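You operate a simulated robot arm through the tools that you are given. There is no shell and no other tool. Be economical: measure what you need, move in short steps, check, and stop when the job is done.

The job below is to be done with a simulated robot arm. You get a single attempt, and the scene is never put back.

TASK
Put things in order on the dining table top. At the end: the cream sugar jar stands where the clear salt pot stood; the brown coir scouring pad stands on top of the silver cooker grid; the clear salt pot stands where the brown coir scouring pad stood; the yellow stopper is in the green bowl; whatever was shut is shut again. Leave all else as you found it, and nothing knocked over.
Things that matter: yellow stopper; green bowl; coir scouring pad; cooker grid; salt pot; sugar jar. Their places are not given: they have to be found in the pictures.

It is judged by the outcome, as a careful person would: the job done as asked, and still so three seconds after it is handed in. It fails if anything else is knocked over, pushed out of place, dropped, spilled or broken. Lids that push on must go on centred and level and be pressed home; caps that screw on are set level and turned clockwise until they are tight.

THE ROBOT
A 7-joint arm with a two-finger parallel gripper, fixed in place. Base frame: the origin is at the foot of the arm, x ahead of it, y to its left, z up; the work surface is at about z = 0. Readings come in m, rad, newtons and seconds.
With the tool pointing down near the work surface it reaches from about 0.24 to 0.62 m from the base axis. Its first joint turns from -1.152 to 1.152 rad. Payload 2.6 kg.
The tool frame sits at the grasp point between the pads (the TCP): z along the fingers, y along the line on which they close. The tips reach 0.03 m beyond it. The gripper opens to 0.094 m. The fingers are 0.028 m wide and 0.01 m thick; the gripper's body (0.05 by 0.096 m) begins 0.055 m behind the TCP.
Orientation is that of the tool frame in the base frame, as [roll, pitch, yaw] about the fixed x, y, z axes, in that order (R = Rz(yaw) Ry(pitch) Rx(roll)). With the fingers straight down and closing along the base's y, the tool's x points along the base's -x, its y along +y and its z along -z.

THE INTERFACE
- The arm moves only by the tool drive_tool. Its argument "deltas" is a list of rows, each a list of 6 numbers: the shift along the tool's x, y, z in m, then the turn, a rotation vector about the tool's x, y, z in rad. In form: [[tx, ty, tz, ax, ay, az], ...]. A call has 1 to 8 rows; each row is the pose to reach, as a shift and turn from the pose commanded when the call began, along the tool's axes at that moment. "fingers" is the finger opening in m, from 0 to 0.094, set as the call begins (left out, the last holds). A row lasts 0.2 s, in which the tool goes at most 0.05 m and 0.15 rad; a call with a longer step from one row to the next is refused whole, and so is a gripper value outside its range. A pose out of reach is approached as far as the arm can. The call stops where the force on the tool passes 40 N (or 10 N more than at its start, if that is more) or the arm is blocked; 0.2 s more then pass. Each finger travels about 0.072 m/s and halts on what it meets, pressing with about 44 N; the grip force reading is that of the motor and also rises with nothing between the fingers. The clock runs only during rows and for 0.2 s after the last one: add rows that repeat a pose to give the fingers time. The reply holds the time, the measured pose of the TCP, the force on the tool along the base axes, the opening and the grip force, in the units named above and with some noise.
- Cameras (640 x 400 px; columns grow to the right, rows downward): "scene" is fixed at [0.0407, 0.448, 0.5501]; the picture's right is [-0.63, -0.77, 0.00], its down [-0.54, 0.45, -0.71] and it looks along [0.55, -0.45, -0.70] (base axes); focal length 271 px, centre (320, 200). "wrist" rides on the gripper at [0.076, 0.014, -0.103] in the tool frame; the picture's right is [-0.18, 0.98, 0.00], its down [-0.75, -0.14, -0.64] and it looks along [-0.63, -0.12, 0.77] (tool axes); focal length 243 px, centre (320, 200).
- get_image(camera): a new picture of that camera. It takes no simulated time.
- pixel_to_xyz(camera, pixels): there is no depth. For up to 12 entries [column, row, z] of the newest picture of that camera ("zoom" is the newest enlarged one), the place [x, y] in the base frame at which the ray of that pixel passes the height z, good to about 0.003 m. It takes no simulated time.
- zoom(camera, box): a new picture of the part [left, top, right, bottom] of that camera's present view, enlarged. It takes no simulated time.
- hand_in(): hands the job in; it is judged then, once.

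Keep the steps short. Do not move on a guess: measure, check each grasp and each placing, and mend mistakes. In all there are 80 turns and 34 pictures (those below and enlarged ones count). Leave the gripper open and the arm clear of the work at the hand-in unless told otherwise, and finish with a single line.

The tools are called after "Emit:" by a JSON object that holds its "name" and its "arguments". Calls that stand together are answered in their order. drive_tool: Moves the arm, as the interface text tells. Its arguments: {"type":"object","properties":{"deltas":{"type":"array","items":{"type":"array","items":{"type":"number"}}},"fingers":{"type":"number"}},"required":["deltas"]} The other tools are called the same way: get_image (camera) takes a picture; pixel_to_xyz (camera, pixels) gives the place at which the rays of pixels pass given heights; zoom (camera, box) takes an enlarged picture of a part of a camera's view; hand_in () hands the job in.

At the start:

```text
t: 0.0
tcp_pos: [0.3528, 0.0584, 0.316]
tcp_rot: [3.141, -0.001, -3.141]
ft_force: [-0.5, -0.1, 0.8]
finger_gap: 0.0938
finger_force: 0.1
```

scene: 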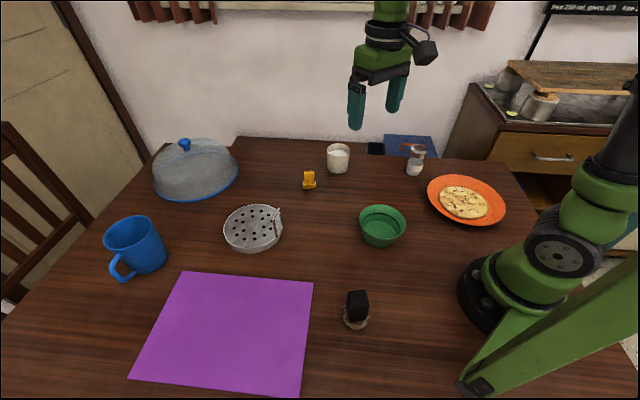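
wrist: 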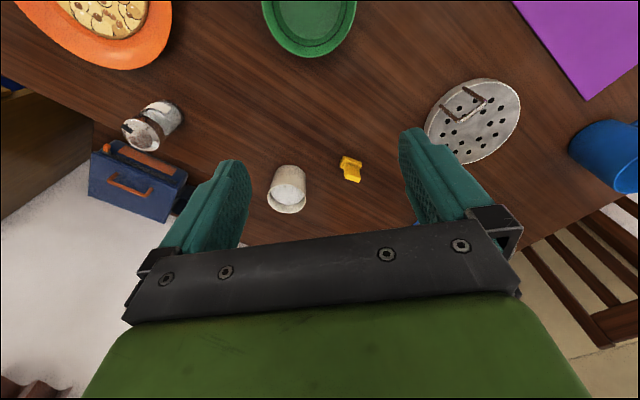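

I can see the cream jar near (338,158), the clear pot near (415,160), the pad near (356,312), the grid near (253,228), the stopper near (309,180) and the bowl near (382,225). Next I'll zoom in on each area.

Emit:
{"name": "zoom", "arguments": {"camera": "scene", "box": [290, 130, 450, 230]}}

Emit:
{"name": "zoom", "arguments": {"camera": "scene", "box": [300, 270, 420, 345]}}

Emit:
{"name": "zoom", "arguments": {"camera": "scene", "box": [200, 180, 420, 270]}}

```text
4.00 times, centred on (370, 180) of scene
```

zoom: 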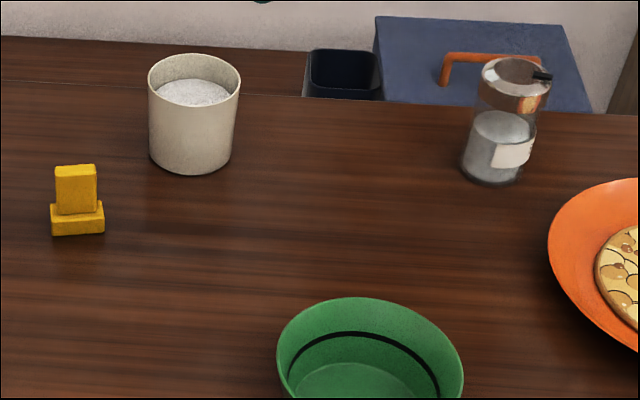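

```text
5.33 times, centred on (360, 308) of scene
```

zoom: 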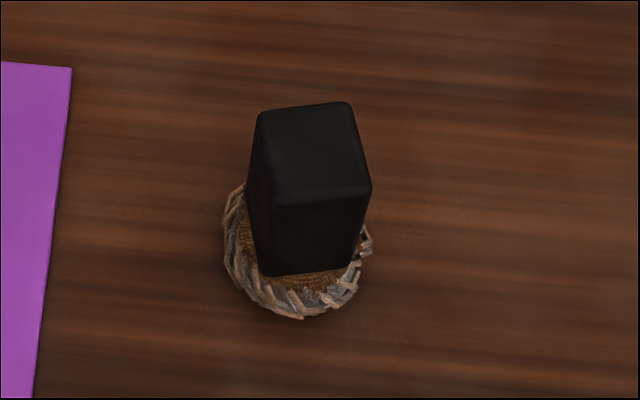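

```text
2.91 times, centred on (310, 225) of scene
```

zoom: 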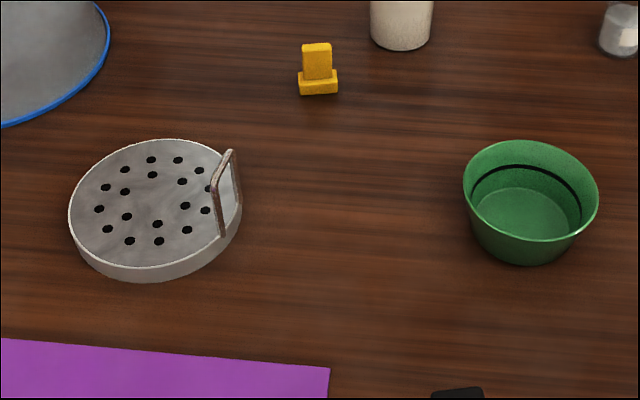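

Now I'll convert the key pixels to base coordinates.

Emit:
{"name": "pixel_to_xyz", "arguments": {"camera": "scene", "pixels": [[337.5, 169.5, 0], [338.7, 148.7, 0.06], [412.5, 173, 0], [419, 148.7, 0.07], [309, 184.5, 0], [355.5, 317.8, 0.005], [358.7, 298, 0.05], [253.3, 226, 0.015], [278, 221.6, 0.03], [382.5, 221.6, 0.045], [381, 233.6, 0], [308.5, 173, 0.025]]}}

Emit:
{"name": "pixel_to_xyz", "arguments": {"camera": "wrist", "pixels": [[290, 172, 0.06], [285, 200, 0.0], [163, 113, 0], [140, 133, 0.07], [350, 162, 0.01], [475, 120, 0.015], [465, 103, 0.03], [310, 15, 0.045], [350, 175, 0.03]]}}

Emit:
{"name": "zoom", "arguments": {"camera": "wrist", "box": [100, 60, 420, 260]}}

```text
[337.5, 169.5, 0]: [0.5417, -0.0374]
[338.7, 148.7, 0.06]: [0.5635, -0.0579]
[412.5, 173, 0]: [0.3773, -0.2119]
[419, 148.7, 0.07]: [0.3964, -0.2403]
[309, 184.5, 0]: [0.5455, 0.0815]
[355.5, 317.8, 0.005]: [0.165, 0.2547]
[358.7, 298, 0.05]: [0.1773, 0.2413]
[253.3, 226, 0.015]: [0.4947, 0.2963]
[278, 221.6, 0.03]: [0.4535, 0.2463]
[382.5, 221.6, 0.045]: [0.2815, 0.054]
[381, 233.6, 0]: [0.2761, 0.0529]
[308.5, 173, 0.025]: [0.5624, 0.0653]
```

```text
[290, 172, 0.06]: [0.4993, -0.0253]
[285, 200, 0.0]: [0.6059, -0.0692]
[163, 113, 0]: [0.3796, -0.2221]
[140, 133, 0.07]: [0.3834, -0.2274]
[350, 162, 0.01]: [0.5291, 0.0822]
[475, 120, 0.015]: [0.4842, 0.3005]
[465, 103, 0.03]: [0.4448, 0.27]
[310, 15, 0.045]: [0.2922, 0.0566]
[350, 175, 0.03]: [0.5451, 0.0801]
```

```text
2.00 times, centred on (260, 160) of wrist
```

zoom: 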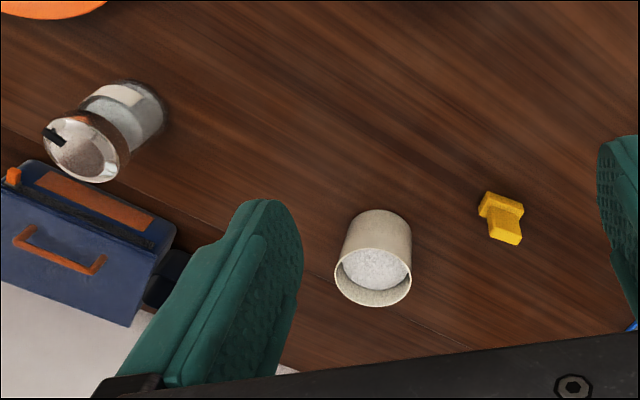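

I need consistent heights, so I'll query the rims and tops at several heights from both views.

Emit:
{"name": "pixel_to_xyz", "arguments": {"camera": "scene", "pixels": [[338.7, 148.7, 0.07], [338.7, 148.7, 0.08], [327, 149, 0.08], [350, 149, 0.08], [419, 148.7, 0.08], [419, 148.7, 0.1], [308.5, 173, 0.04], [358.7, 298, 0.04], [358.7, 298, 0.06], [278.6, 207.5, 0.035], [276, 237, 0.03], [224, 228, 0.015]]}}

Emit:
{"name": "pixel_to_xyz", "arguments": {"camera": "wrist", "pixels": [[287, 198.5, 0.07], [287, 198.5, 0.08], [290, 175, 0], [144, 131, 0.08], [144, 131, 0.07], [167, 113, 0], [349.5, 166, 0.01], [354, 176, 0.03], [354, 176, 0.04], [267.5, 198, 0.075], [306, 198, 0.075]]}}

```text
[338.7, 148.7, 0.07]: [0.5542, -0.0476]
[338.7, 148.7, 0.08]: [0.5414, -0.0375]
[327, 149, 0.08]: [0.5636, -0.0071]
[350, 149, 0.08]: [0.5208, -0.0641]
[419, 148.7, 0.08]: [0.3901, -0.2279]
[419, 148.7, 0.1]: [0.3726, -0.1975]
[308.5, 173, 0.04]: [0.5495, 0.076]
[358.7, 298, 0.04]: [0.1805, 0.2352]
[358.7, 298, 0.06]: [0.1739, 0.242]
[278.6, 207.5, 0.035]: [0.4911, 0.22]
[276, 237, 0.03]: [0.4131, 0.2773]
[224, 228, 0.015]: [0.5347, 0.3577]
```

```text
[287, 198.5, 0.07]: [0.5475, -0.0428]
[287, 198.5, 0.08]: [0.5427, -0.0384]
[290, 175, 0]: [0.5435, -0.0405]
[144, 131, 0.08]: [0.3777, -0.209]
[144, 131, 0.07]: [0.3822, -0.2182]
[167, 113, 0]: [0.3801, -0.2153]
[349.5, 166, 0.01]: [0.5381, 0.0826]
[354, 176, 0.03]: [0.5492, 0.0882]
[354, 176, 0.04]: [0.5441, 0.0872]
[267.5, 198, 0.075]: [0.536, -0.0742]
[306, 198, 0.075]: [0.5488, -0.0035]
```

Next I'll get the black block's orientation from its corners, at scene (349.1,291), (365.6,289.1), (369.6,305.3) and (351.6,308.4), plus the pad edges.

Emit:
{"name": "pixel_to_xyz", "arguments": {"camera": "scene", "pixels": [[349.1, 291, 0.055], [365.6, 289.1, 0.055], [369.6, 305.3, 0.055], [351.6, 308.4, 0.055], [350, 322, 0.012], [366, 320, 0.012], [341.6, 312, 0.01], [369.7, 316, 0.01], [355, 330, 0.005]]}}

Emit:
{"name": "drive_tool", "arguments": {"deltas": [[0.03, 0.03, 0, 0, 0, 0], [0.06, 0.06, 0, 0, 0, -0.1], [0.09, 0.09, 0.01, 0, 0, -0.25], [0.12, 0.12, 0.03, 0, 0, -0.4], [0.14, 0.15, 0.05, 0, 0, -0.5], [0.16, 0.18, 0.07, 0, 0, -0.6]]}}

```text
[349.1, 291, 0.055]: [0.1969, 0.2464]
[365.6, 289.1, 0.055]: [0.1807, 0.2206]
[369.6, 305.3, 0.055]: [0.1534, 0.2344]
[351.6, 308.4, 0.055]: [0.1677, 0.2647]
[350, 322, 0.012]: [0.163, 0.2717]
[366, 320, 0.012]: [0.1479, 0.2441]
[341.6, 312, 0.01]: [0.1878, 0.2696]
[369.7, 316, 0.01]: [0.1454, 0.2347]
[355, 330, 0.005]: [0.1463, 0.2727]
```

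```text
t: 1.4
tcp_pos: [0.193, 0.2386, 0.2463]
tcp_rot: [-3.141, 0.0, -2.539]
ft_force: [-0.7, 0.3, 0.0]
finger_gap: 0.0941
finger_force: 0.0
```

The block is about 0.03 square, with its edges at about 58° and 153°. I'll look at it with the wrist camera.

Emit:
{"name": "get_image", "arguments": {"camera": "wrist"}}

```text
27 pictures are left
```

wrist: 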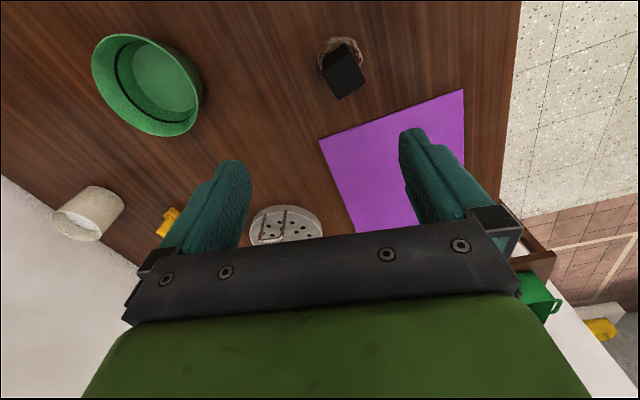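

The pad is at (340,55) and the block top is near (348,90). I'll zoom in and measure.

Emit:
{"name": "zoom", "arguments": {"camera": "wrist", "box": [280, 20, 408, 100]}}

Emit:
{"name": "zoom", "arguments": {"camera": "wrist", "box": [220, 180, 348, 260]}}

```text
5.00 times, centred on (344, 60) of wrist
```

zoom: 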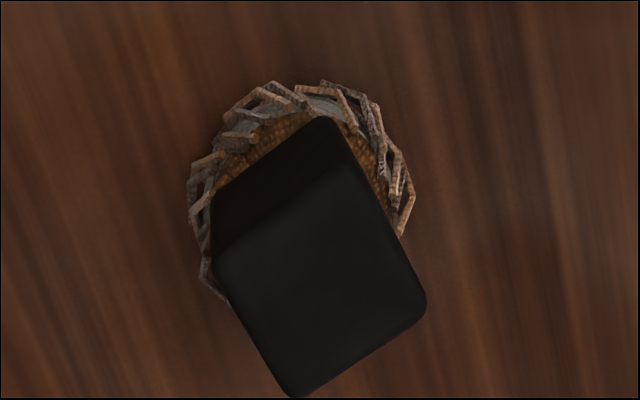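

```text
5.00 times, centred on (284, 220) of wrist
```

zoom: 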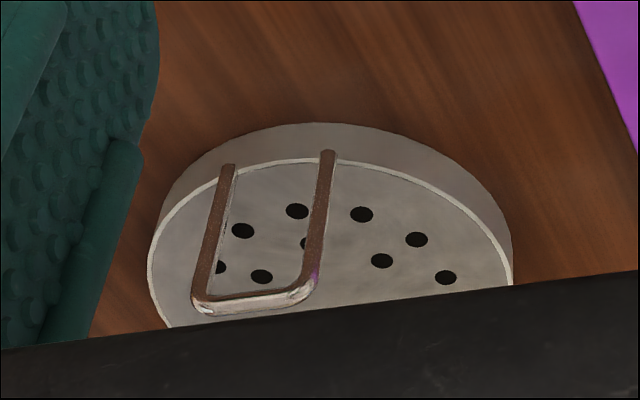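

Emit:
{"name": "pixel_to_xyz", "arguments": {"camera": "wrist", "pixels": [[323, 71, 0.06], [348, 53, 0.06], [365, 80, 0.06], [338.6, 99.2, 0.06], [323, 71, 0.05], [348, 53, 0.05], [365, 80, 0.05], [338.6, 99.2, 0.05], [335, 36, 0.005], [361, 58, 0.01], [317.5, 62, 0.005], [338.6, 99.2, 0.07]]}}

Emit:
{"name": "pixel_to_xyz", "arguments": {"camera": "scene", "pixels": [[349.1, 291, 0.065], [365.6, 289.1, 0.065], [369.6, 305.3, 0.065], [351.6, 308.4, 0.065], [349.1, 291, 0.05], [365.6, 289.1, 0.05], [369.6, 305.3, 0.05], [351.6, 308.4, 0.05]]}}

```text
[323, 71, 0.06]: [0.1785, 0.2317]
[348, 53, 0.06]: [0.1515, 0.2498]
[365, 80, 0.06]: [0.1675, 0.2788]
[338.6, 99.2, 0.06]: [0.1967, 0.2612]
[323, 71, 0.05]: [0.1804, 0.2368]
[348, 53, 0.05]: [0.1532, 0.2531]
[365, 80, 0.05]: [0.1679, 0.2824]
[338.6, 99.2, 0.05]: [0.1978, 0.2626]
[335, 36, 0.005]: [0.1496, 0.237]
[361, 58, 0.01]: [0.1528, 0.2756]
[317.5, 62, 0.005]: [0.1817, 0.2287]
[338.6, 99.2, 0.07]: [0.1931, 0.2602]
```

```text
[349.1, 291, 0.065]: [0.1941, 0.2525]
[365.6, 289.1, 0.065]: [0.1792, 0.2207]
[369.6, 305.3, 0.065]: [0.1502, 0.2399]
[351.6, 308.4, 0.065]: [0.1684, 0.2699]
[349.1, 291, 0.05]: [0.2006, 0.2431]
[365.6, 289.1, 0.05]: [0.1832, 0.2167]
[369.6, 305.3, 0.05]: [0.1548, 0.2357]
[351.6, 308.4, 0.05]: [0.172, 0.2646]
```

The block top is at about z 0.07, centred near (0.171,0.252), with closing direction 150°. I'll move above it and turn the tool to match.

Emit:
{"name": "drive_tool", "arguments": {"deltas": [[0.005, 0.012, 0.03, 0, 0, -0.15], [0.0105, 0.0235, 0.06, 0, 0, -0.3], [0.0105, 0.0235, 0.09, 0, 0, -0.445], [0.0105, 0.0235, 0.1, 0, 0, -0.445]]}}

Emit:
{"name": "get_image", "arguments": {"camera": "wrist"}}

```text
t: 2.4
tcp_pos: [0.1713, 0.2519, 0.1464]
tcp_rot: [-3.14, 0.002, -2.094]
ft_force: [-0.6, 0.4, -1.1]
finger_gap: 0.0939
finger_force: 0.1
```

```text
24 pictures are left
```

wrist: 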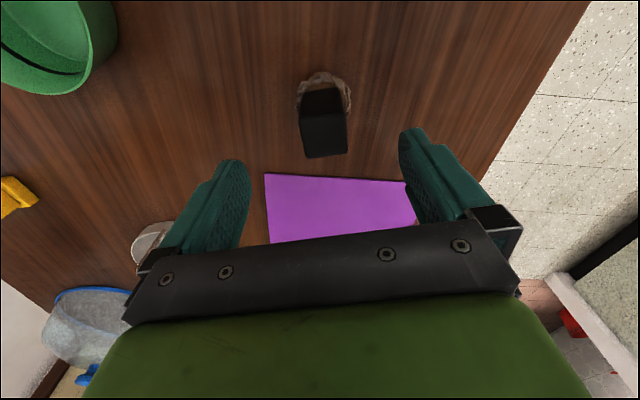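

The block top is now at about (300–348, 115–157). I'll check its position.

Emit:
{"name": "pixel_to_xyz", "arguments": {"camera": "wrist", "pixels": [[300, 119, 0.07], [345, 115, 0.07], [347, 153, 0.07], [307, 158, 0.07], [324, 72, 0.01], [297, 100, 0.008], [352, 97, 0.008]]}}

```text
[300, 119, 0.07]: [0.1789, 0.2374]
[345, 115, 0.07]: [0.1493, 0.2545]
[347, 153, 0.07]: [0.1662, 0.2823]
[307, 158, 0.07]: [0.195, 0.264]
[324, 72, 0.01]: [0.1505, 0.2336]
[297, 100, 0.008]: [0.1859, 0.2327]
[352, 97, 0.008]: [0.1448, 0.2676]
```

The block agrees to within a few mm. I'll descend to a TCP height of about 0.048 with the fingers open.

Emit:
{"name": "drive_tool", "arguments": {"deltas": [[-0.001, 0.002, 0.04, 0, 0, 0], [-0.001, 0.002, 0.075, 0, 0, 0], [-0.001, 0.002, 0.098, 0, 0, 0], [-0.001, 0.002, 0.098, 0, 0, 0]], "fingers": 0.07}}

Emit:
{"name": "zoom", "arguments": {"camera": "scene", "box": [280, 230, 440, 330]}}

```text
t: 3.4
tcp_pos: [0.1694, 0.2531, 0.0468]
tcp_rot: [3.142, 0.001, -2.095]
ft_force: [-0.6, 0.4, 0.3]
finger_gap: 0.0703
finger_force: 0.0
```

```text
4.00 times, centred on (360, 280) of scene
```

zoom: 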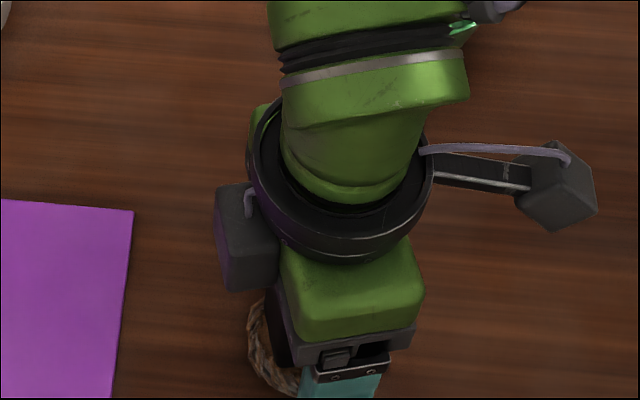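

The fingers straddle the block with no contact force. I'll close on it.

Emit:
{"name": "drive_tool", "arguments": {"deltas": [[0, 0, 0, 0, 0, 0], [0, 0, 0, 0, 0, 0], [0, 0, 0, 0, 0, 0]], "fingers": 0.0}}

```text
t: 4.2
tcp_pos: [0.1713, 0.2529, 0.0468]
tcp_rot: [-3.141, -0.001, -2.096]
ft_force: [-0.3, 1.0, -0.9]
finger_gap: 0.0424
finger_force: 43.9
```

The gap is 0.0424, slightly more than the block looked. I'll lift 0.1 and look.

Emit:
{"name": "drive_tool", "arguments": {"deltas": [[0, 0, -0.03, 0, 0, 0], [0, 0, -0.07, 0, 0, 0], [0, 0, -0.11, 0, 0, 0], [0, 0, -0.15, 0, 0, 0]]}}

Emit:
{"name": "get_image", "arguments": {"camera": "wrist"}}

```text
t: 5.2
tcp_pos: [0.1683, 0.2524, 0.1988]
tcp_rot: [3.141, 0.0, -2.096]
ft_force: [-0.3, -0.1, -0.5]
finger_gap: 0.0428
finger_force: 44.0
```

```text
22 pictures are left
```

wrist: 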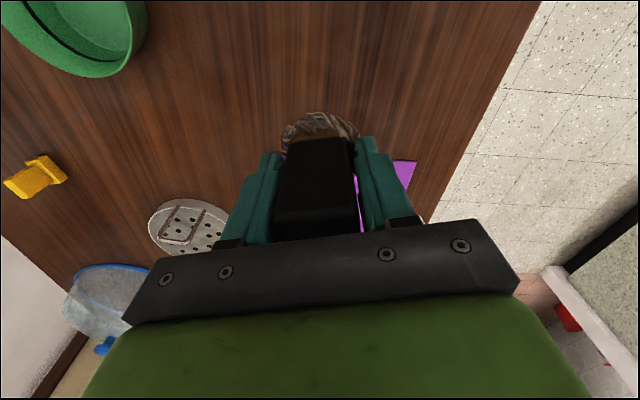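

The pad came up with its block. Now I'll measure the grid: rim edges, the handle feet at scene (275.6,237.7) and (282.8,228.5), and the handle tops, plus the held pad.

Emit:
{"name": "pixel_to_xyz", "arguments": {"camera": "scene", "pixels": [[223.7, 229.2, 0.017], [283.2, 225, 0.017], [251.5, 204.1, 0.017], [248.1, 248.4, 0.017], [275.6, 237.7, 0.017], [282.8, 228.5, 0.017], [274.9, 218.1, 0.06], [279.7, 207.8, 0.06], [274.9, 218.1, 0.07], [279.7, 207.8, 0.07]]}}

Emit:
{"name": "pixel_to_xyz", "arguments": {"camera": "wrist", "pixels": [[321, 112, 0.16], [280, 140, 0.16], [360, 134, 0.16], [170, 209, 0.017], [198, 210, 0.017], [161, 238, 0.06], [188, 243, 0.06], [149, 222, 0.017]]}}

Emit:
{"name": "zoom", "arguments": {"camera": "scene", "box": [210, 190, 306, 250]}}

Emit:
{"name": "zoom", "arguments": {"camera": "wrist", "box": [130, 180, 258, 260]}}

```text
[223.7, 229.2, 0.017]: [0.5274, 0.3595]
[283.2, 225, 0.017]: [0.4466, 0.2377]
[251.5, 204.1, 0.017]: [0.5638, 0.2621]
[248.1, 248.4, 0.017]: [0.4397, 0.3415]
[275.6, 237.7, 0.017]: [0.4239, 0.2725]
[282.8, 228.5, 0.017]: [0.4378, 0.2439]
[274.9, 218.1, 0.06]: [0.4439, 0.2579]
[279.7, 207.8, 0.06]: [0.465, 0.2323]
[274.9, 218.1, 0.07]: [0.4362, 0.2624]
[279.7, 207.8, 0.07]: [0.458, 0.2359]
```

```text
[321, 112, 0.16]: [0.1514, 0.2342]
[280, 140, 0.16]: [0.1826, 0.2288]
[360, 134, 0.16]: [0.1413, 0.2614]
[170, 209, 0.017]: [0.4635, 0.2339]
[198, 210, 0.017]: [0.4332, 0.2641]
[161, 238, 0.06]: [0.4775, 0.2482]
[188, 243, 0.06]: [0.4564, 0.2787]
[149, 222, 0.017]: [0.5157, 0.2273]
```

```text
6.67 times, centred on (258, 220) of scene
```

zoom: 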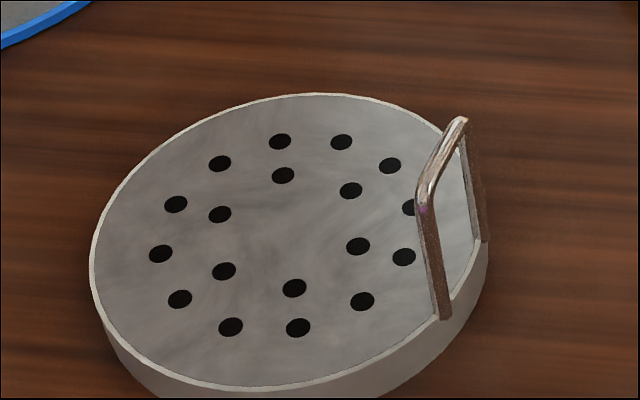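

```text
5.00 times, centred on (194, 220) of wrist
```

zoom: 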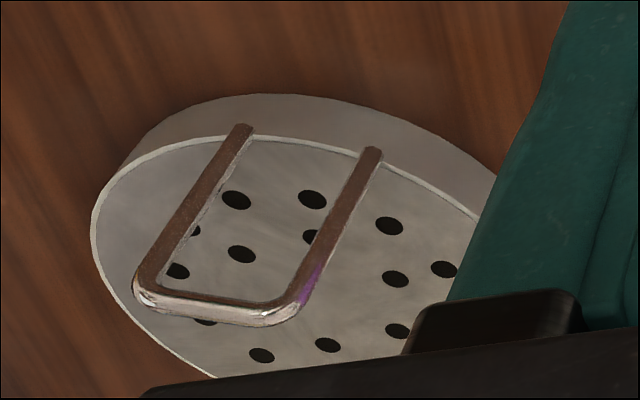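

The handle stands upright on the rim nearest the base, up to about 0.065 high. The grid's centre is about (0.493,0.301) and its top about 0.016. I'll carry the pad over at z 0.2, turning to face outward.

Emit:
{"name": "drive_tool", "arguments": {"deltas": [[-0.0258, -0.0321, 0, 0, 0, 0.062], [-0.0516, -0.0642, 0, 0, 0, 0.124], [-0.0774, -0.0963, 0, 0, 0, 0.186], [-0.1032, -0.1284, 0, 0, 0, 0.248], [-0.129, -0.1605, 0, 0, 0, 0.31], [-0.1547, -0.1926, 0, 0, 0, 0.372], [-0.1805, -0.2247, 0, 0, 0, 0.434], [-0.2063, -0.2568, 0, 0, 0, 0.495]]}}

Emit:
{"name": "get_image", "arguments": {"camera": "scene"}}

Emit:
{"name": "get_image", "arguments": {"camera": "wrist"}}

```text
t: 7.0
tcp_pos: [0.4964, 0.3043, 0.1972]
tcp_rot: [-3.141, -0.003, -2.59]
ft_force: [-0.1, 0.0, -0.4]
finger_gap: 0.0425
finger_force: 43.9
```

```text
19 pictures are left
```

scene: 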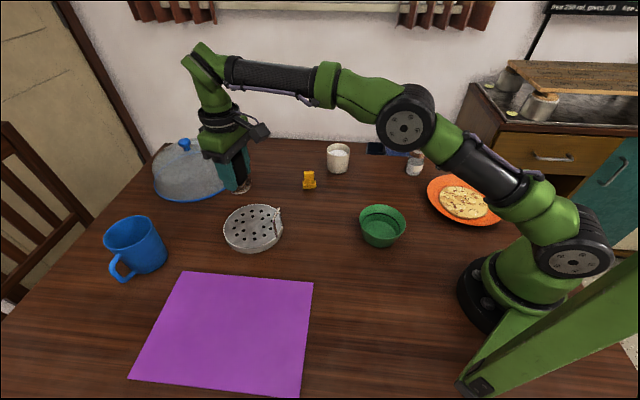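

```text
18 pictures are left
```

wrist: 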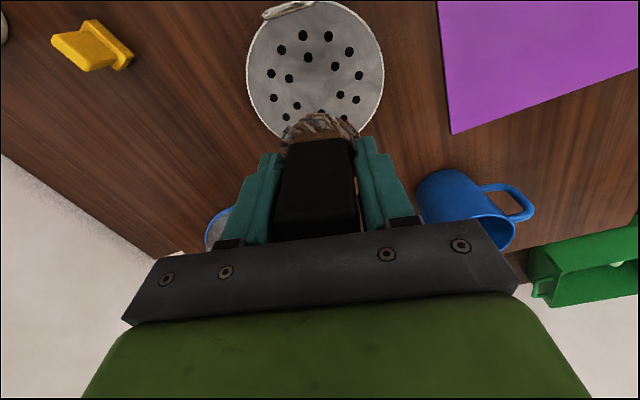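

From here the disc spans columns 247–384 and rows 2–138. I'll check its centre, and the dome's clearance.

Emit:
{"name": "pixel_to_xyz", "arguments": {"camera": "wrist", "pixels": [[247, 68, 0.017], [384, 62, 0.017], [310, 3, 0.017], [316, 70, 0.017], [322, 140, 0.017], [262, 15, 0.06], [313, 3, 0.06], [235, 207, 0.0]]}}

```text
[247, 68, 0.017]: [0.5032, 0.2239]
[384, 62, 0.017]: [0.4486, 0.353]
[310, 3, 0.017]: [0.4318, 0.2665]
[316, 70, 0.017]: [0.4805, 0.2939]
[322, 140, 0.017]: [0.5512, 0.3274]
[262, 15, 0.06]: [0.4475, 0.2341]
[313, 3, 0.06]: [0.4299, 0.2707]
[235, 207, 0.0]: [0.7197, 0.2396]
```

I'll check the dome's nearest edge before lowering.

Emit:
{"name": "pixel_to_xyz", "arguments": {"camera": "scene", "pixels": [[205, 196, 0.0], [220, 190, 0.0], [236, 178, 0.0], [185, 199, 0.0], [185, 145, 0.12], [186, 145, 0.1], [136, 240, 0.08], [165, 245, 0.05]]}}

```text
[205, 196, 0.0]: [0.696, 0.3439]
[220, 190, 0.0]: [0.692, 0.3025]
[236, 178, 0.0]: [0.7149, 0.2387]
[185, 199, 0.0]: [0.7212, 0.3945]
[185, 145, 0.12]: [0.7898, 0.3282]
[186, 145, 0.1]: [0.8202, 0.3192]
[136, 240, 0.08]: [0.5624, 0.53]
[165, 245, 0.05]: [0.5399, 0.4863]
```

All is clear. I'll shift slightly to the centre and lower to a TCP height of about 0.072.

Emit:
{"name": "drive_tool", "arguments": {"deltas": [[0.0045, -0.002, 0.03, 0, 0, 0], [0.0045, -0.002, 0.07, 0, 0, 0], [0.0045, -0.002, 0.105, 0, 0, 0], [0.0045, -0.002, 0.125, 0, 0, 0], [0.0045, -0.002, 0.125, 0, 0, 0]]}}

Emit:
{"name": "zoom", "arguments": {"camera": "scene", "box": [190, 160, 318, 240]}}

```text
t: 8.2
tcp_pos: [0.4944, 0.3001, 0.0737]
tcp_rot: [3.141, -0.001, -2.593]
ft_force: [0.3, 0.2, -0.4]
finger_gap: 0.0426
finger_force: 44.3
```

```text
5.00 times, centred on (254, 200) of scene
```

zoom: 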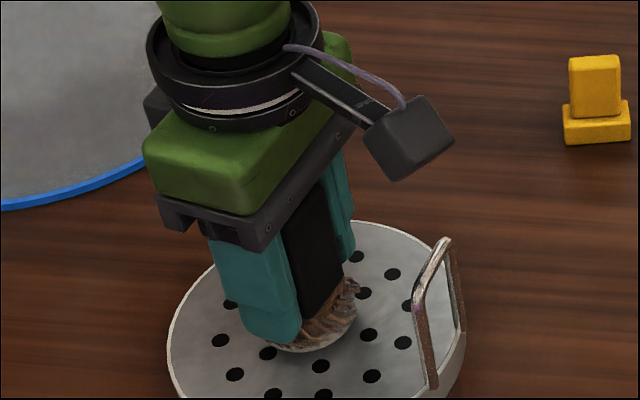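

The pad is just above the disc. I'll lower it gently and watch the force.

Emit:
{"name": "drive_tool", "arguments": {"deltas": [[0, 0, 0.003, 0, 0, 0], [0, 0, 0.006, 0, 0, 0], [0, 0, 0.008, 0, 0, 0]]}}

```text
t: 9.0
tcp_pos: [0.4936, 0.2985, 0.0677]
tcp_rot: [3.141, 0.002, -2.594]
ft_force: [-6.0, -3.7, 11.3]
finger_gap: 0.0426
finger_force: 44.0
```

Contact: 11 N up, so the grid top is at about 0.02. I'll ease up 2 mm, then open partway.

Emit:
{"name": "drive_tool", "arguments": {"deltas": [[0, 0, -0.002, 0, 0, 0], [0, 0, -0.002, 0, 0, 0], [0, 0, -0.002, 0, 0, 0]], "fingers": 0.07}}

Emit:
{"name": "drive_tool", "arguments": {"deltas": [[0, 0, -0.03, 0, 0, 0], [0, 0, -0.07, 0, 0, 0], [0, 0, -0.11, 0, 0, 0], [0, 0, -0.15, 0, 0, 0], [0, 0, -0.15, 0, 0, 0]]}}

Emit:
{"name": "get_image", "arguments": {"camera": "scene"}}

```text
t: 9.8
tcp_pos: [0.4931, 0.3002, 0.0672]
tcp_rot: [-3.141, -0.001, -2.59]
ft_force: [0.0, 0.7, 0.6]
finger_gap: 0.0699
finger_force: 0.1
```

```text
t: 11.0
tcp_pos: [0.4954, 0.2985, 0.2185]
tcp_rot: [3.141, -0.002, -2.591]
ft_force: [-0.2, 0.9, -1.2]
finger_gap: 0.0701
finger_force: 0.0
```

```text
16 pictures are left
```

scene: 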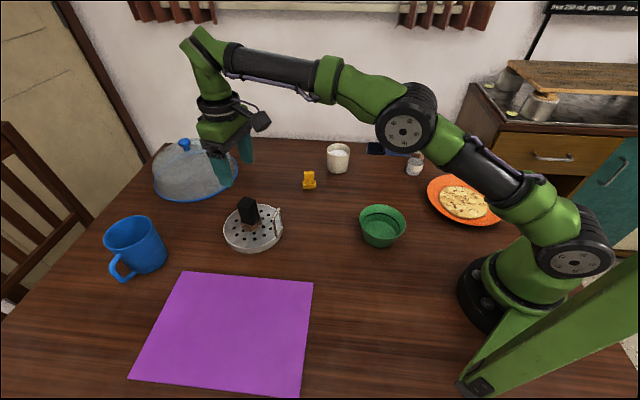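

The pad stands on the grid. Next is the stopper: I'll move above and behind it at about z 0.2.

Emit:
{"name": "drive_tool", "arguments": {"deltas": [[0.0148, -0.0336, 0, 0, 0, 0.067], [0.0295, -0.0671, 0, 0, 0, 0.133], [0.0443, -0.1007, 0, 0, 0, 0.2], [0.059, -0.1343, 0, 0, 0, 0.267], [0.0738, -0.1678, 0, 0, 0, 0.333], [0.0885, -0.2014, 0, 0, 0, 0.4], [0.0885, -0.2014, 0, 0, 0, 0.4]]}}

Emit:
{"name": "zoom", "arguments": {"camera": "wrist", "box": [200, 0, 520, 200]}}

```text
t: 12.6
tcp_pos: [0.5226, 0.0828, 0.2184]
tcp_rot: [3.141, -0.001, -2.991]
ft_force: [-0.1, 0.5, 0.2]
finger_gap: 0.0703
finger_force: 0.1
```

```text
2.00 times, centred on (360, 100) of wrist
```

zoom: 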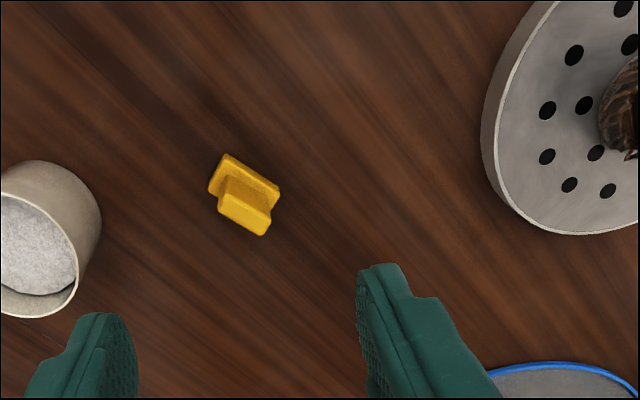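

Emit:
{"name": "pixel_to_xyz", "arguments": {"camera": "zoom", "pixels": [[225, 153, 0.01], [280, 192, 0.01], [209, 191, 0.01], [219, 207, 0.035], [263, 236, 0.035], [270, 212, 0.035], [228, 181, 0.035], [245, 210, 0.035], [245, 210, 0.03], [245, 210, 0.04]]}}

```text
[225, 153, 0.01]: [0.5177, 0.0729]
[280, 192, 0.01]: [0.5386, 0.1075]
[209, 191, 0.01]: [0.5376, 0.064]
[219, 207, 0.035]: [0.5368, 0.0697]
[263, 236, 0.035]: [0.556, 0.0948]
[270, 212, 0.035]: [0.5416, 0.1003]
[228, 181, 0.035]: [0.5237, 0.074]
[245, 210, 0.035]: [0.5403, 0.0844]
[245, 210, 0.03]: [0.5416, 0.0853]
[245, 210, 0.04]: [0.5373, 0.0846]
```

The stopper is centred at about (0.541,0.084). Its long axis is at 59°, so I'll close along 149°. I'll turn by 0.88 and come down to z 0.11.

Emit:
{"name": "drive_tool", "arguments": {"deltas": [[-0.005, 0, 0.018, 0, 0, -0.147], [-0.01, -0.001, 0.036, 0, 0, -0.294], [-0.0184, -0.0016, 0.054, 0, 0, -0.441], [-0.0184, -0.0016, 0.072, 0, 0, -0.588], [-0.0184, -0.0016, 0.09, 0, 0, -0.735], [-0.0184, -0.0016, 0.108, 0, 0, -0.88], [-0.0184, -0.0016, 0.108, 0, 0, -0.88]], "fingers": 0.06}}

Emit:
{"name": "zoom", "arguments": {"camera": "wrist", "box": [200, 50, 456, 210]}}

```text
t: 14.2
tcp_pos: [0.5421, 0.0833, 0.1101]
tcp_rot: [-3.14, 0.0, -2.109]
ft_force: [-0.6, 0.5, -0.4]
finger_gap: 0.0599
finger_force: 0.0
```

```text
2.50 times, centred on (328, 130) of wrist
```

zoom: 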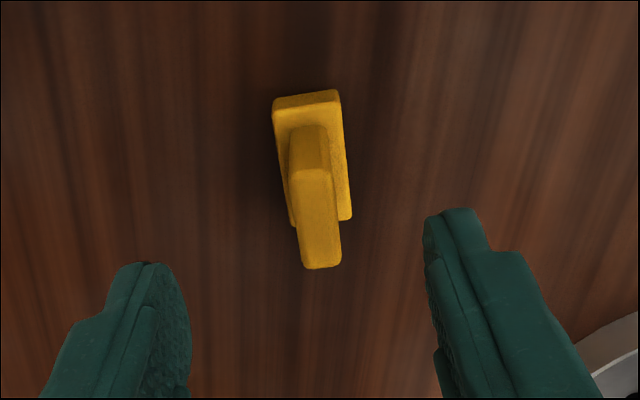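

Well aligned. I'll check the centre of the slab's top face at zoom (317,218).

Emit:
{"name": "pixel_to_xyz", "arguments": {"camera": "zoom", "pixels": [[317, 218, 0.047], [317, 218, 0.04], [310, 92, 0.015], [322, 220, 0.015], [312, 170, 0.018]]}}

```text
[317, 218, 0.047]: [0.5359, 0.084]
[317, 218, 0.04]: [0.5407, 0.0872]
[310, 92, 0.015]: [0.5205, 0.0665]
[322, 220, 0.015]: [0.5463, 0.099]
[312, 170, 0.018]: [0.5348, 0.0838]
```

Emit:
{"name": "drive_tool", "arguments": {"deltas": [[0.0015, 0.0035, 0.03, 0, 0, 0], [0.0015, 0.0035, 0.055, 0, 0, 0], [0.0015, 0.0035, 0.062, 0, 0, 0], [0.0015, 0.0035, 0.062, 0, 0, 0]]}}

Emit:
{"name": "drive_tool", "arguments": {"deltas": [[0, 0, 0, 0, 0, 0], [0, 0, 0, 0, 0, 0], [0, 0, 0, 0, 0, 0], [0, 0, 0, 0, 0, 0]], "fingers": 0.0}}

Emit:
{"name": "drive_tool", "arguments": {"deltas": [[0, 0, -0.03, 0, 0, 0], [0, 0, -0.07, 0, 0, 0], [0, 0, -0.11, 0, 0, 0], [0, 0, -0.15, 0, 0, 0]]}}

Emit:
{"name": "get_image", "arguments": {"camera": "wrist"}}

```text
t: 15.2
tcp_pos: [0.5382, 0.0836, 0.0484]
tcp_rot: [-3.14, 0.0, -2.112]
ft_force: [-0.6, -0.9, 0.4]
finger_gap: 0.0597
finger_force: 0.0
```

```text
t: 16.2
tcp_pos: [0.5387, 0.084, 0.0478]
tcp_rot: [-3.14, 0.001, -2.112]
ft_force: [-0.1, 0.3, 0.1]
finger_gap: 0.0154
finger_force: 44.0
```

```text
t: 17.2
tcp_pos: [0.5365, 0.085, 0.1978]
tcp_rot: [3.14, 0.001, -2.113]
ft_force: [-0.7, 0.0, 0.3]
finger_gap: 0.0156
finger_force: 43.7
```

```text
13 pictures are left
```

wrist: 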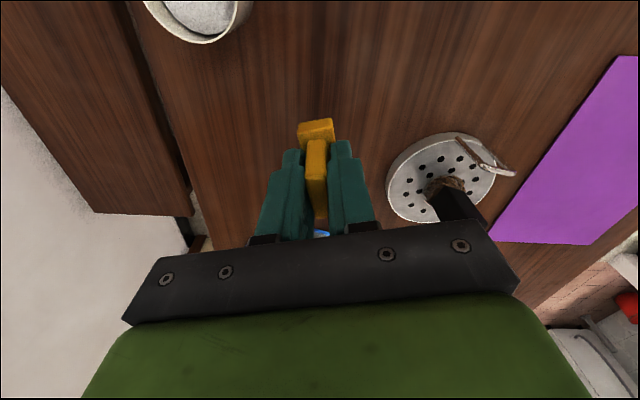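

The stopper is held firmly. Next I'll pin down the bowl.

Emit:
{"name": "pixel_to_xyz", "arguments": {"camera": "scene", "pixels": [[359.1, 220, 0.045], [405.5, 224, 0.045], [382, 204.8, 0.045], [383, 238.8, 0.045], [381, 246.7, 0], [379.4, 229, 0.005], [359.1, 220, 0.06], [405.5, 224, 0.06], [382, 204.8, 0.06], [383, 238.8, 0.06]]}}

```text
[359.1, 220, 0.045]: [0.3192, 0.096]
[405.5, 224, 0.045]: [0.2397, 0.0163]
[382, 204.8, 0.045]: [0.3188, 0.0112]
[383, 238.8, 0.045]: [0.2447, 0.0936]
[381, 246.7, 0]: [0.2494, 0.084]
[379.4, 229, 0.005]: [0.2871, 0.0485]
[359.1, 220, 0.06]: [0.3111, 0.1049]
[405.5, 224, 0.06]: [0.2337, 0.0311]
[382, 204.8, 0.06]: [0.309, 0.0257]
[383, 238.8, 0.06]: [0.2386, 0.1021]
```

The bowl's centre is about (0.283,0.053) and its rim is about 0.11 across. I'll carry the stopper above it.

Emit:
{"name": "drive_tool", "arguments": {"deltas": [[0.0264, 0.0334, 0, 0, 0, 0.14], [0.0527, 0.0669, 0, 0, 0, 0.28], [0.0791, 0.1003, 0, 0, 0, 0.42], [0.1055, 0.1338, 0, 0, 0, 0.56], [0.1318, 0.1672, 0, 0, 0, 0.7], [0.1582, 0.2007, 0, 0, 0, 0.84], [0.1582, 0.2007, 0.05, 0, 0, 0.84], [0.1582, 0.2007, 0.07, 0, 0, 0.84]]}}

Emit:
{"name": "get_image", "arguments": {"camera": "wrist"}}

```text
t: 19.0
tcp_pos: [0.2861, 0.0497, 0.1284]
tcp_rot: [-3.141, 0.001, -2.953]
ft_force: [0.5, 0.0, 0.1]
finger_gap: 0.0151
finger_force: 44.3
```

```text
12 pictures are left
```

wrist: 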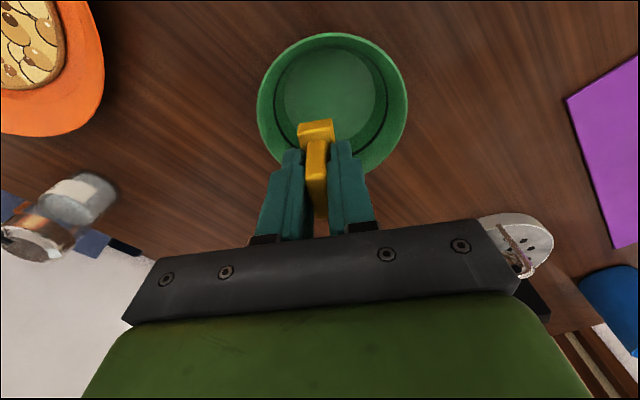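

Emit:
{"name": "pixel_to_xyz", "arguments": {"camera": "wrist", "pixels": [[257, 100, 0.05], [408, 105, 0.05], [333, 32, 0.05], [330, 176, 0.05], [318, 128, 0.085]]}}

```text
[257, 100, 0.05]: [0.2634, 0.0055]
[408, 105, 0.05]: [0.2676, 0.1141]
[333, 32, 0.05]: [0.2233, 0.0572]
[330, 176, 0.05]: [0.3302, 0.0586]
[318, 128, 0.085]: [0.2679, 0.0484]
```

The bowl's centre is about (0.280,0.056). I'll shift by (4.8, 7) mm and lower in stages.

Emit:
{"name": "drive_tool", "arguments": {"deltas": [[0.0048, 0.007, 0.02, 0, 0, 0], [0.0048, 0.007, 0.045, 0, 0, 0], [0.0048, 0.007, 0.066, 0, 0, 0], [0.0048, 0.007, 0.071, 0, 0, 0], [0.0048, 0.007, 0.074, 0, 0, 0]]}}

```text
t: 20.2
tcp_pos: [0.2767, 0.055, 0.0539]
tcp_rot: [-3.14, 0.002, -2.951]
ft_force: [0.2, -0.2, -0.5]
finger_gap: 0.0152
finger_force: 44.0
```

No contact yet. I'll lower 4 mm more.

Emit:
{"name": "drive_tool", "arguments": {"deltas": [[0, 0, 0.002, 0, 0, 0], [0, 0, 0.004, 0, 0, 0], [0, 0, 0.004, 0, 0, 0]]}}

```text
t: 20.8
tcp_pos: [0.2795, 0.0557, 0.0515]
tcp_rot: [3.141, 0.003, -2.956]
ft_force: [-4.2, 0.2, 10.1]
finger_gap: 0.0151
finger_force: 44.0
stopped in row 2: the force on the tool passed its limit (the readings are from after the stop); the commanded pose is now the measured one
```

Contact with the bowl floor. I'll open a little, lift out and look.

Emit:
{"name": "drive_tool", "arguments": {"deltas": [[0, 0, -0.001, 0, 0, 0], [0, 0, -0.001, 0, 0, 0], [0, 0, -0.001, 0, 0, 0]], "fingers": 0.032}}

Emit:
{"name": "drive_tool", "arguments": {"deltas": [[0, 0, -0.03, 0, 0, 0], [0, 0, -0.07, 0, 0, 0], [0, 0, -0.11, 0, 0, 0], [0, 0, -0.15, 0, 0, 0]]}}

Emit:
{"name": "get_image", "arguments": {"camera": "wrist"}}

```text
t: 21.6
tcp_pos: [0.2782, 0.057, 0.0525]
tcp_rot: [3.141, 0.001, -2.953]
ft_force: [-0.2, -0.5, 0.8]
finger_gap: 0.0319
finger_force: 0.0
```

```text
t: 22.6
tcp_pos: [0.2772, 0.0548, 0.2019]
tcp_rot: [-3.141, 0.002, -2.953]
ft_force: [0.4, -0.8, -0.5]
finger_gap: 0.0318
finger_force: 0.1
```

```text
11 pictures are left
```

wrist: 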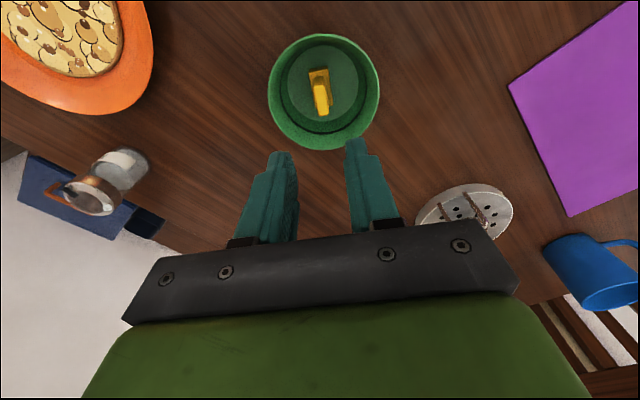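

The stopper is in the bowl. Next is the salt pot: I'll move above it, turned to face outward, and open the fingers.

Emit:
{"name": "drive_tool", "arguments": {"deltas": [[-0.0057, -0.0443, -0.005, 0, 0, 0.115], [-0.0113, -0.0887, -0.01, 0, 0, 0.23], [-0.017, -0.133, -0.015, 0, 0, 0.345], [-0.0227, -0.1773, -0.02, 0, 0, 0.46], [-0.0283, -0.2217, -0.02, 0, 0, 0.575], [-0.034, -0.266, -0.02, 0, 0, 0.69], [-0.034, -0.266, -0.02, 0, 0, 0.69]], "fingers": 0.094}}

Emit:
{"name": "get_image", "arguments": {"camera": "wrist"}}

```text
t: 24.2
tcp_pos: [0.3604, -0.2006, 0.2227]
tcp_rot: [3.14, 0.001, 2.638]
ft_force: [0.6, -0.5, 0.1]
finger_gap: 0.0939
finger_force: 0.0
```

```text
10 pictures are left
```

wrist: 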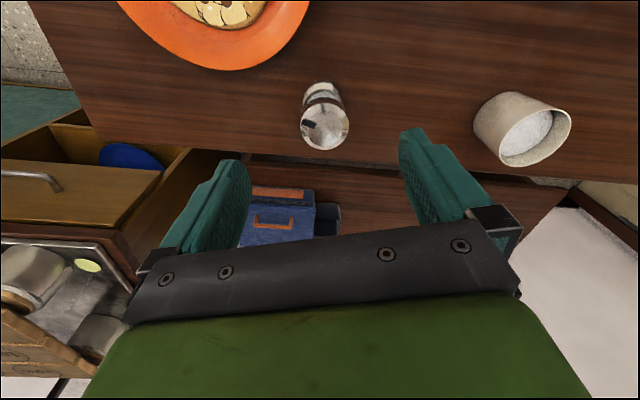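

Emit:
{"name": "zoom", "arguments": {"camera": "wrist", "box": [261, 70, 389, 150]}}

Emit:
{"name": "pixel_to_xyz", "arguments": {"camera": "wrist", "pixels": [[325, 127, 0.085], [325, 127, 0.095], [301, 124, 0.085], [349, 126, 0.085], [321, 90, 0.0], [304, 100, 0.02], [340, 100, 0.02], [230, 70, 0.02], [300, 5, 0.02]]}}

```text
5.00 times, centred on (325, 110) of wrist
```

zoom: 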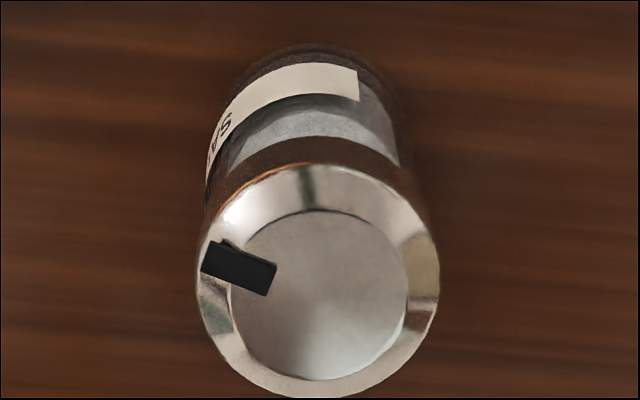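

```text
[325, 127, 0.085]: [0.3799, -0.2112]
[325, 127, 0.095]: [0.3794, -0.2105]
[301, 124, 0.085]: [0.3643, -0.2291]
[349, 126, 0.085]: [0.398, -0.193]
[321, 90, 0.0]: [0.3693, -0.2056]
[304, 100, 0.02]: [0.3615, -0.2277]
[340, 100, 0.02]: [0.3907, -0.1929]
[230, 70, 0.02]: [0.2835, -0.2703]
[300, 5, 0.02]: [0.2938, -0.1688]
```

The pot is centred at about (0.379,-0.212), is about 0.049 wide and 0.085–0.09 tall, and the plate is clear of the fingers. I'll descend to a TCP height of about 0.042.

Emit:
{"name": "drive_tool", "arguments": {"deltas": [[-0.0218, -0.001, 0.03, 0, 0, 0], [-0.0218, -0.001, 0.07, 0, 0, 0], [-0.0218, -0.001, 0.11, 0, 0, 0], [-0.0218, -0.001, 0.15, 0, 0, 0], [-0.0218, -0.001, 0.181, 0, 0, 0], [-0.0218, -0.001, 0.181, 0, 0, 0]]}}

Emit:
{"name": "drive_tool", "arguments": {"deltas": [[0, 0, 0, 0, 0, 0], [0, 0, 0, 0, 0, 0], [0, 0, 0, 0, 0, 0], [0, 0, 0, 0, 0, 0]], "fingers": 0.0}}

```text
t: 25.6
tcp_pos: [0.3793, -0.2108, 0.0419]
tcp_rot: [-3.141, 0.002, 2.639]
ft_force: [-0.1, 0.2, 0.0]
finger_gap: 0.0937
finger_force: 0.0
```

```text
t: 26.6
tcp_pos: [0.3803, -0.2105, 0.0433]
tcp_rot: [-3.141, 0.002, 2.64]
ft_force: [-0.6, -0.1, 0.1]
finger_gap: 0.0498
finger_force: 44.0
```

The pot is gripped with a gap of 0.0498. I'll lift slowly and check.

Emit:
{"name": "drive_tool", "arguments": {"deltas": [[0, 0, -0.02, 0, 0, 0], [0, 0, -0.05, 0, 0, 0], [0, 0, -0.09, 0, 0, 0], [0, 0, -0.13, 0, 0, 0], [0, 0, -0.16, 0, 0, 0]]}}

Emit:
{"name": "get_image", "arguments": {"camera": "wrist"}}

```text
t: 27.8
tcp_pos: [0.3797, -0.2099, 0.2001]
tcp_rot: [-3.14, -0.001, 2.639]
ft_force: [1.1, 0.2, -1.7]
finger_gap: 0.0497
finger_force: 44.0
```

```text
8 pictures are left
```

wrist: 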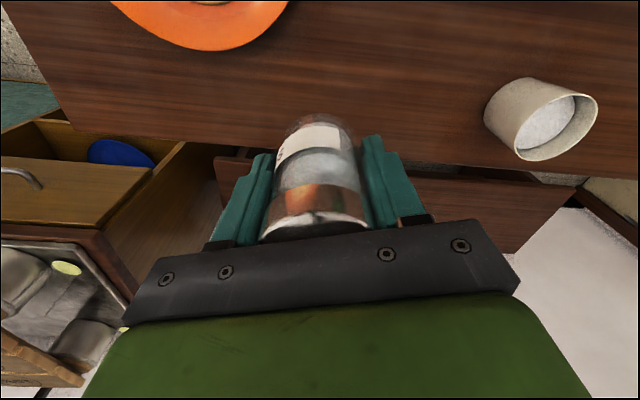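

The whole pot came up cleanly. I'll carry it toward the pad's old place via (0.27,0.03).

Emit:
{"name": "drive_tool", "arguments": {"deltas": [[0.0353, 0.0262, 0, 0, 0, -0.124], [0.0706, 0.0524, 0, 0, 0, -0.248], [0.1059, 0.0787, 0, 0, 0, -0.372], [0.1412, 0.1049, 0, 0, 0, -0.496], [0.1765, 0.1311, 0, 0, 0, -0.62], [0.2118, 0.1573, 0, 0, 0, -0.744], [0.2118, 0.1573, 0, 0, 0, -0.744]]}}

```text
t: 29.4
tcp_pos: [0.2697, 0.0289, 0.1999]
tcp_rot: [-3.141, 0.001, -2.899]
ft_force: [0.0, 0.3, -1.7]
finger_gap: 0.0501
finger_force: 43.8
```

Emit:
{"name": "drive_tool", "arguments": {"deltas": [[0.0074, 0.0405, 0, 0, 0, -0.124], [0.0149, 0.081, 0, 0, 0, -0.248], [0.0223, 0.1215, 0, 0, 0, -0.372], [0.0298, 0.162, 0, 0, 0, -0.496], [0.0372, 0.2022, 0, 0, 0, -0.62], [0.0449, 0.242, 0, 0, 0, -0.744], [0.0449, 0.242, 0.05, 0, 0, -0.744], [0.0449, 0.242, 0.09, 0, 0, -0.744]]}}

```text
t: 31.2
tcp_pos: [0.1677, 0.2554, 0.1094]
tcp_rot: [-3.141, 0.002, -2.153]
ft_force: [-0.9, -0.4, -1.1]
finger_gap: 0.0502
finger_force: 43.9
```

Position (0.168,0.255). I'll lower to just above the release height.

Emit:
{"name": "drive_tool", "arguments": {"deltas": [[0.0015, 0, 0.03, 0, 0, 0], [0.0015, 0, 0.055, 0, 0, 0], [0.0015, 0, 0.064, 0, 0, 0], [0.0015, 0, 0.066, 0, 0, 0], [0.0015, 0, 0.067, 0, 0, 0]]}}

```text
t: 32.4
tcp_pos: [0.1681, 0.2542, 0.0432]
tcp_rot: [-3.14, 0.0, -2.156]
ft_force: [0.1, 0.3, -0.8]
finger_gap: 0.0499
finger_force: 44.2
```

Emit:
{"name": "drive_tool", "arguments": {"deltas": [[0, 0, 0.001, 0, 0, 0], [0, 0, 0.002, 0, 0, 0], [0, 0, 0.002, 0, 0, 0]]}}

```text
t: 33.2
tcp_pos: [0.1671, 0.2539, 0.0428]
tcp_rot: [-3.14, 0.002, -2.154]
ft_force: [-2.9, -2.1, 27.6]
finger_gap: 0.05
finger_force: 44.0
```

The pot is on the table (27 N up). I'll back off 1 mm, open, rise and look.

Emit:
{"name": "drive_tool", "arguments": {"deltas": [[0, 0, -0.002, 0, 0, 0], [0, 0, -0.002, 0, 0, 0]]}}

Emit:
{"name": "drive_tool", "arguments": {"deltas": [[0, 0, 0, 0, 0, 0], [0, 0, 0, 0, 0, 0], [0, 0, 0, 0, 0, 0]], "fingers": 0.09}}

Emit:
{"name": "drive_tool", "arguments": {"deltas": [[0, 0, -0.03, 0, 0, 0], [0, 0, -0.07, 0, 0, 0], [0, 0, -0.11, 0, 0, 0], [0, 0, -0.16, 0, 0, 0]]}}

Emit:
{"name": "get_image", "arguments": {"camera": "wrist"}}

```text
t: 33.8
tcp_pos: [0.1669, 0.2526, 0.0431]
tcp_rot: [-3.141, -0.001, -2.156]
ft_force: [-0.1, 0.2, -1.8]
finger_gap: 0.05
finger_force: 44.3
```

```text
t: 34.6
tcp_pos: [0.167, 0.2533, 0.0432]
tcp_rot: [-3.139, 0.0, -2.156]
ft_force: [0.2, 0.5, 0.2]
finger_gap: 0.0899
finger_force: 0.1
```

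```text
t: 35.6
tcp_pos: [0.1652, 0.2535, 0.2033]
tcp_rot: [3.141, -0.001, -2.154]
ft_force: [0.6, -0.1, 0.3]
finger_gap: 0.0897
finger_force: 0.1
```

```text
7 pictures are left
```

wrist: 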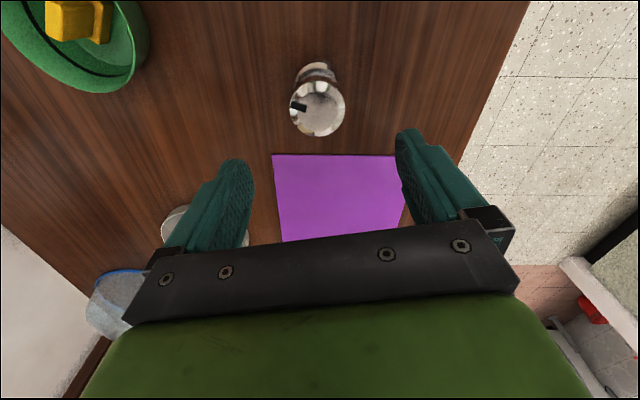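

The pot stands upright on the pad's old spot. Next is the sugar jar: I'll travel high towards it in two calls.

Emit:
{"name": "drive_tool", "arguments": {"deltas": [[0.0034, -0.0387, -0.005, 0, 0, 0.088], [0.0068, -0.0774, -0.01, 0, 0, 0.177], [0.0103, -0.1162, -0.015, 0, 0, 0.265], [0.0137, -0.1549, -0.02, 0, 0, 0.353], [0.0171, -0.1936, -0.02, 0, 0, 0.442], [0.0205, -0.2323, -0.02, 0, 0, 0.53]], "fingers": 0.094}}

Emit:
{"name": "drive_tool", "arguments": {"deltas": [[-0.0166, -0.0351, 0, 0, 0, 0.088], [-0.0332, -0.0702, 0, 0, 0, 0.176], [-0.0498, -0.1053, 0, 0, 0, 0.264], [-0.0664, -0.1404, 0, 0, 0, 0.352], [-0.083, -0.1756, 0, 0, 0, 0.44], [-0.0996, -0.2107, 0, 0, 0, 0.527], [-0.0996, -0.2107, 0, 0, 0, 0.527]]}}

Emit:
{"name": "get_image", "arguments": {"camera": "wrist"}}

```text
t: 37.0
tcp_pos: [0.3522, 0.1072, 0.224]
tcp_rot: [3.14, 0.003, -2.687]
ft_force: [0.0, -0.3, 0.6]
finger_gap: 0.094
finger_force: 0.1
```

```text
t: 38.6
tcp_pos: [0.5304, -0.0375, 0.2245]
tcp_rot: [-3.14, -0.001, 3.069]
ft_force: [-0.6, 0.3, -0.1]
finger_gap: 0.094
finger_force: 0.0
```

```text
6 pictures are left
```

wrist: 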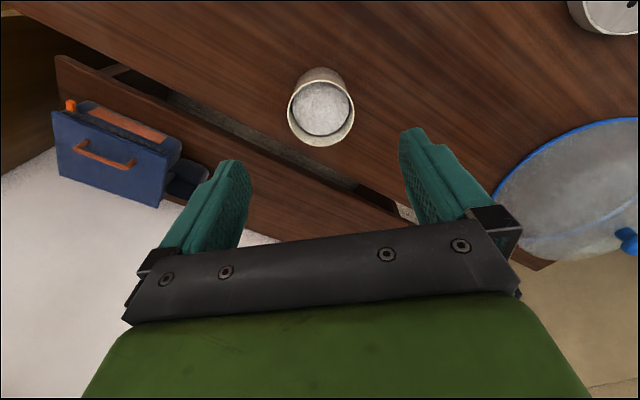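

The jar rim spans columns 288–354 and rows 80–146, centred at (321,113). I'll measure it.

Emit:
{"name": "pixel_to_xyz", "arguments": {"camera": "wrist", "pixels": [[321, 113, 0.08], [288, 111, 0.08], [354, 111, 0.08], [321, 80, 0.08], [321, 146, 0.08]]}}

```text
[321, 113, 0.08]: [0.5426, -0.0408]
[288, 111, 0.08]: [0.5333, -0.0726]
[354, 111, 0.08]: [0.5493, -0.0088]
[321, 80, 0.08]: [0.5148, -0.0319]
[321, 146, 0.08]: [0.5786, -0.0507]
```

Centre about (0.543,-0.040), diameter about 0.067. I'll descend to a TCP height of about 0.047 around the jar.

Emit:
{"name": "drive_tool", "arguments": {"deltas": [[-0.0127, -0.0018, 0.04, 0, 0, 0], [-0.0127, -0.0018, 0.085, 0, 0, 0], [-0.0127, -0.0018, 0.12, 0, 0, 0], [-0.0127, -0.0018, 0.15, 0, 0, 0], [-0.0127, -0.0018, 0.177, 0, 0, 0], [-0.0127, -0.0018, 0.177, 0, 0, 0]]}}

Emit:
{"name": "drive_tool", "arguments": {"deltas": [[0, 0, 0, 0, 0, 0], [0, 0, 0, 0, 0, 0], [0, 0, 0, 0, 0, 0]], "fingers": 0.0}}

```text
t: 40.0
tcp_pos: [0.5433, -0.0407, 0.0479]
tcp_rot: [-3.141, 0.001, 3.07]
ft_force: [-0.2, 0.3, -0.2]
finger_gap: 0.0943
finger_force: 0.1
```

```text
t: 40.8
tcp_pos: [0.5435, -0.0404, 0.0472]
tcp_rot: [3.14, 0.0, 3.07]
ft_force: [-0.6, -0.1, -0.8]
finger_gap: 0.0677
finger_force: 43.8
```

Gripped at 0.0677. The jar is open and full of sugar, so I'll lift it smoothly and keep it level.

Emit:
{"name": "drive_tool", "arguments": {"deltas": [[0, 0, -0.008, 0, 0, 0], [0, 0, -0.022, 0, 0, 0], [0, 0, -0.04, 0, 0, 0], [0, 0, -0.058, 0, 0, 0], [0, 0, -0.075, 0, 0, 0], [0, 0, -0.085, 0, 0, 0], [0, 0, -0.09, 0, 0, 0]]}}

```text
t: 42.4
tcp_pos: [0.5434, -0.0394, 0.1385]
tcp_rot: [-3.141, 0.001, 3.07]
ft_force: [0.2, -0.4, -3.7]
finger_gap: 0.0673
finger_force: 43.9
```

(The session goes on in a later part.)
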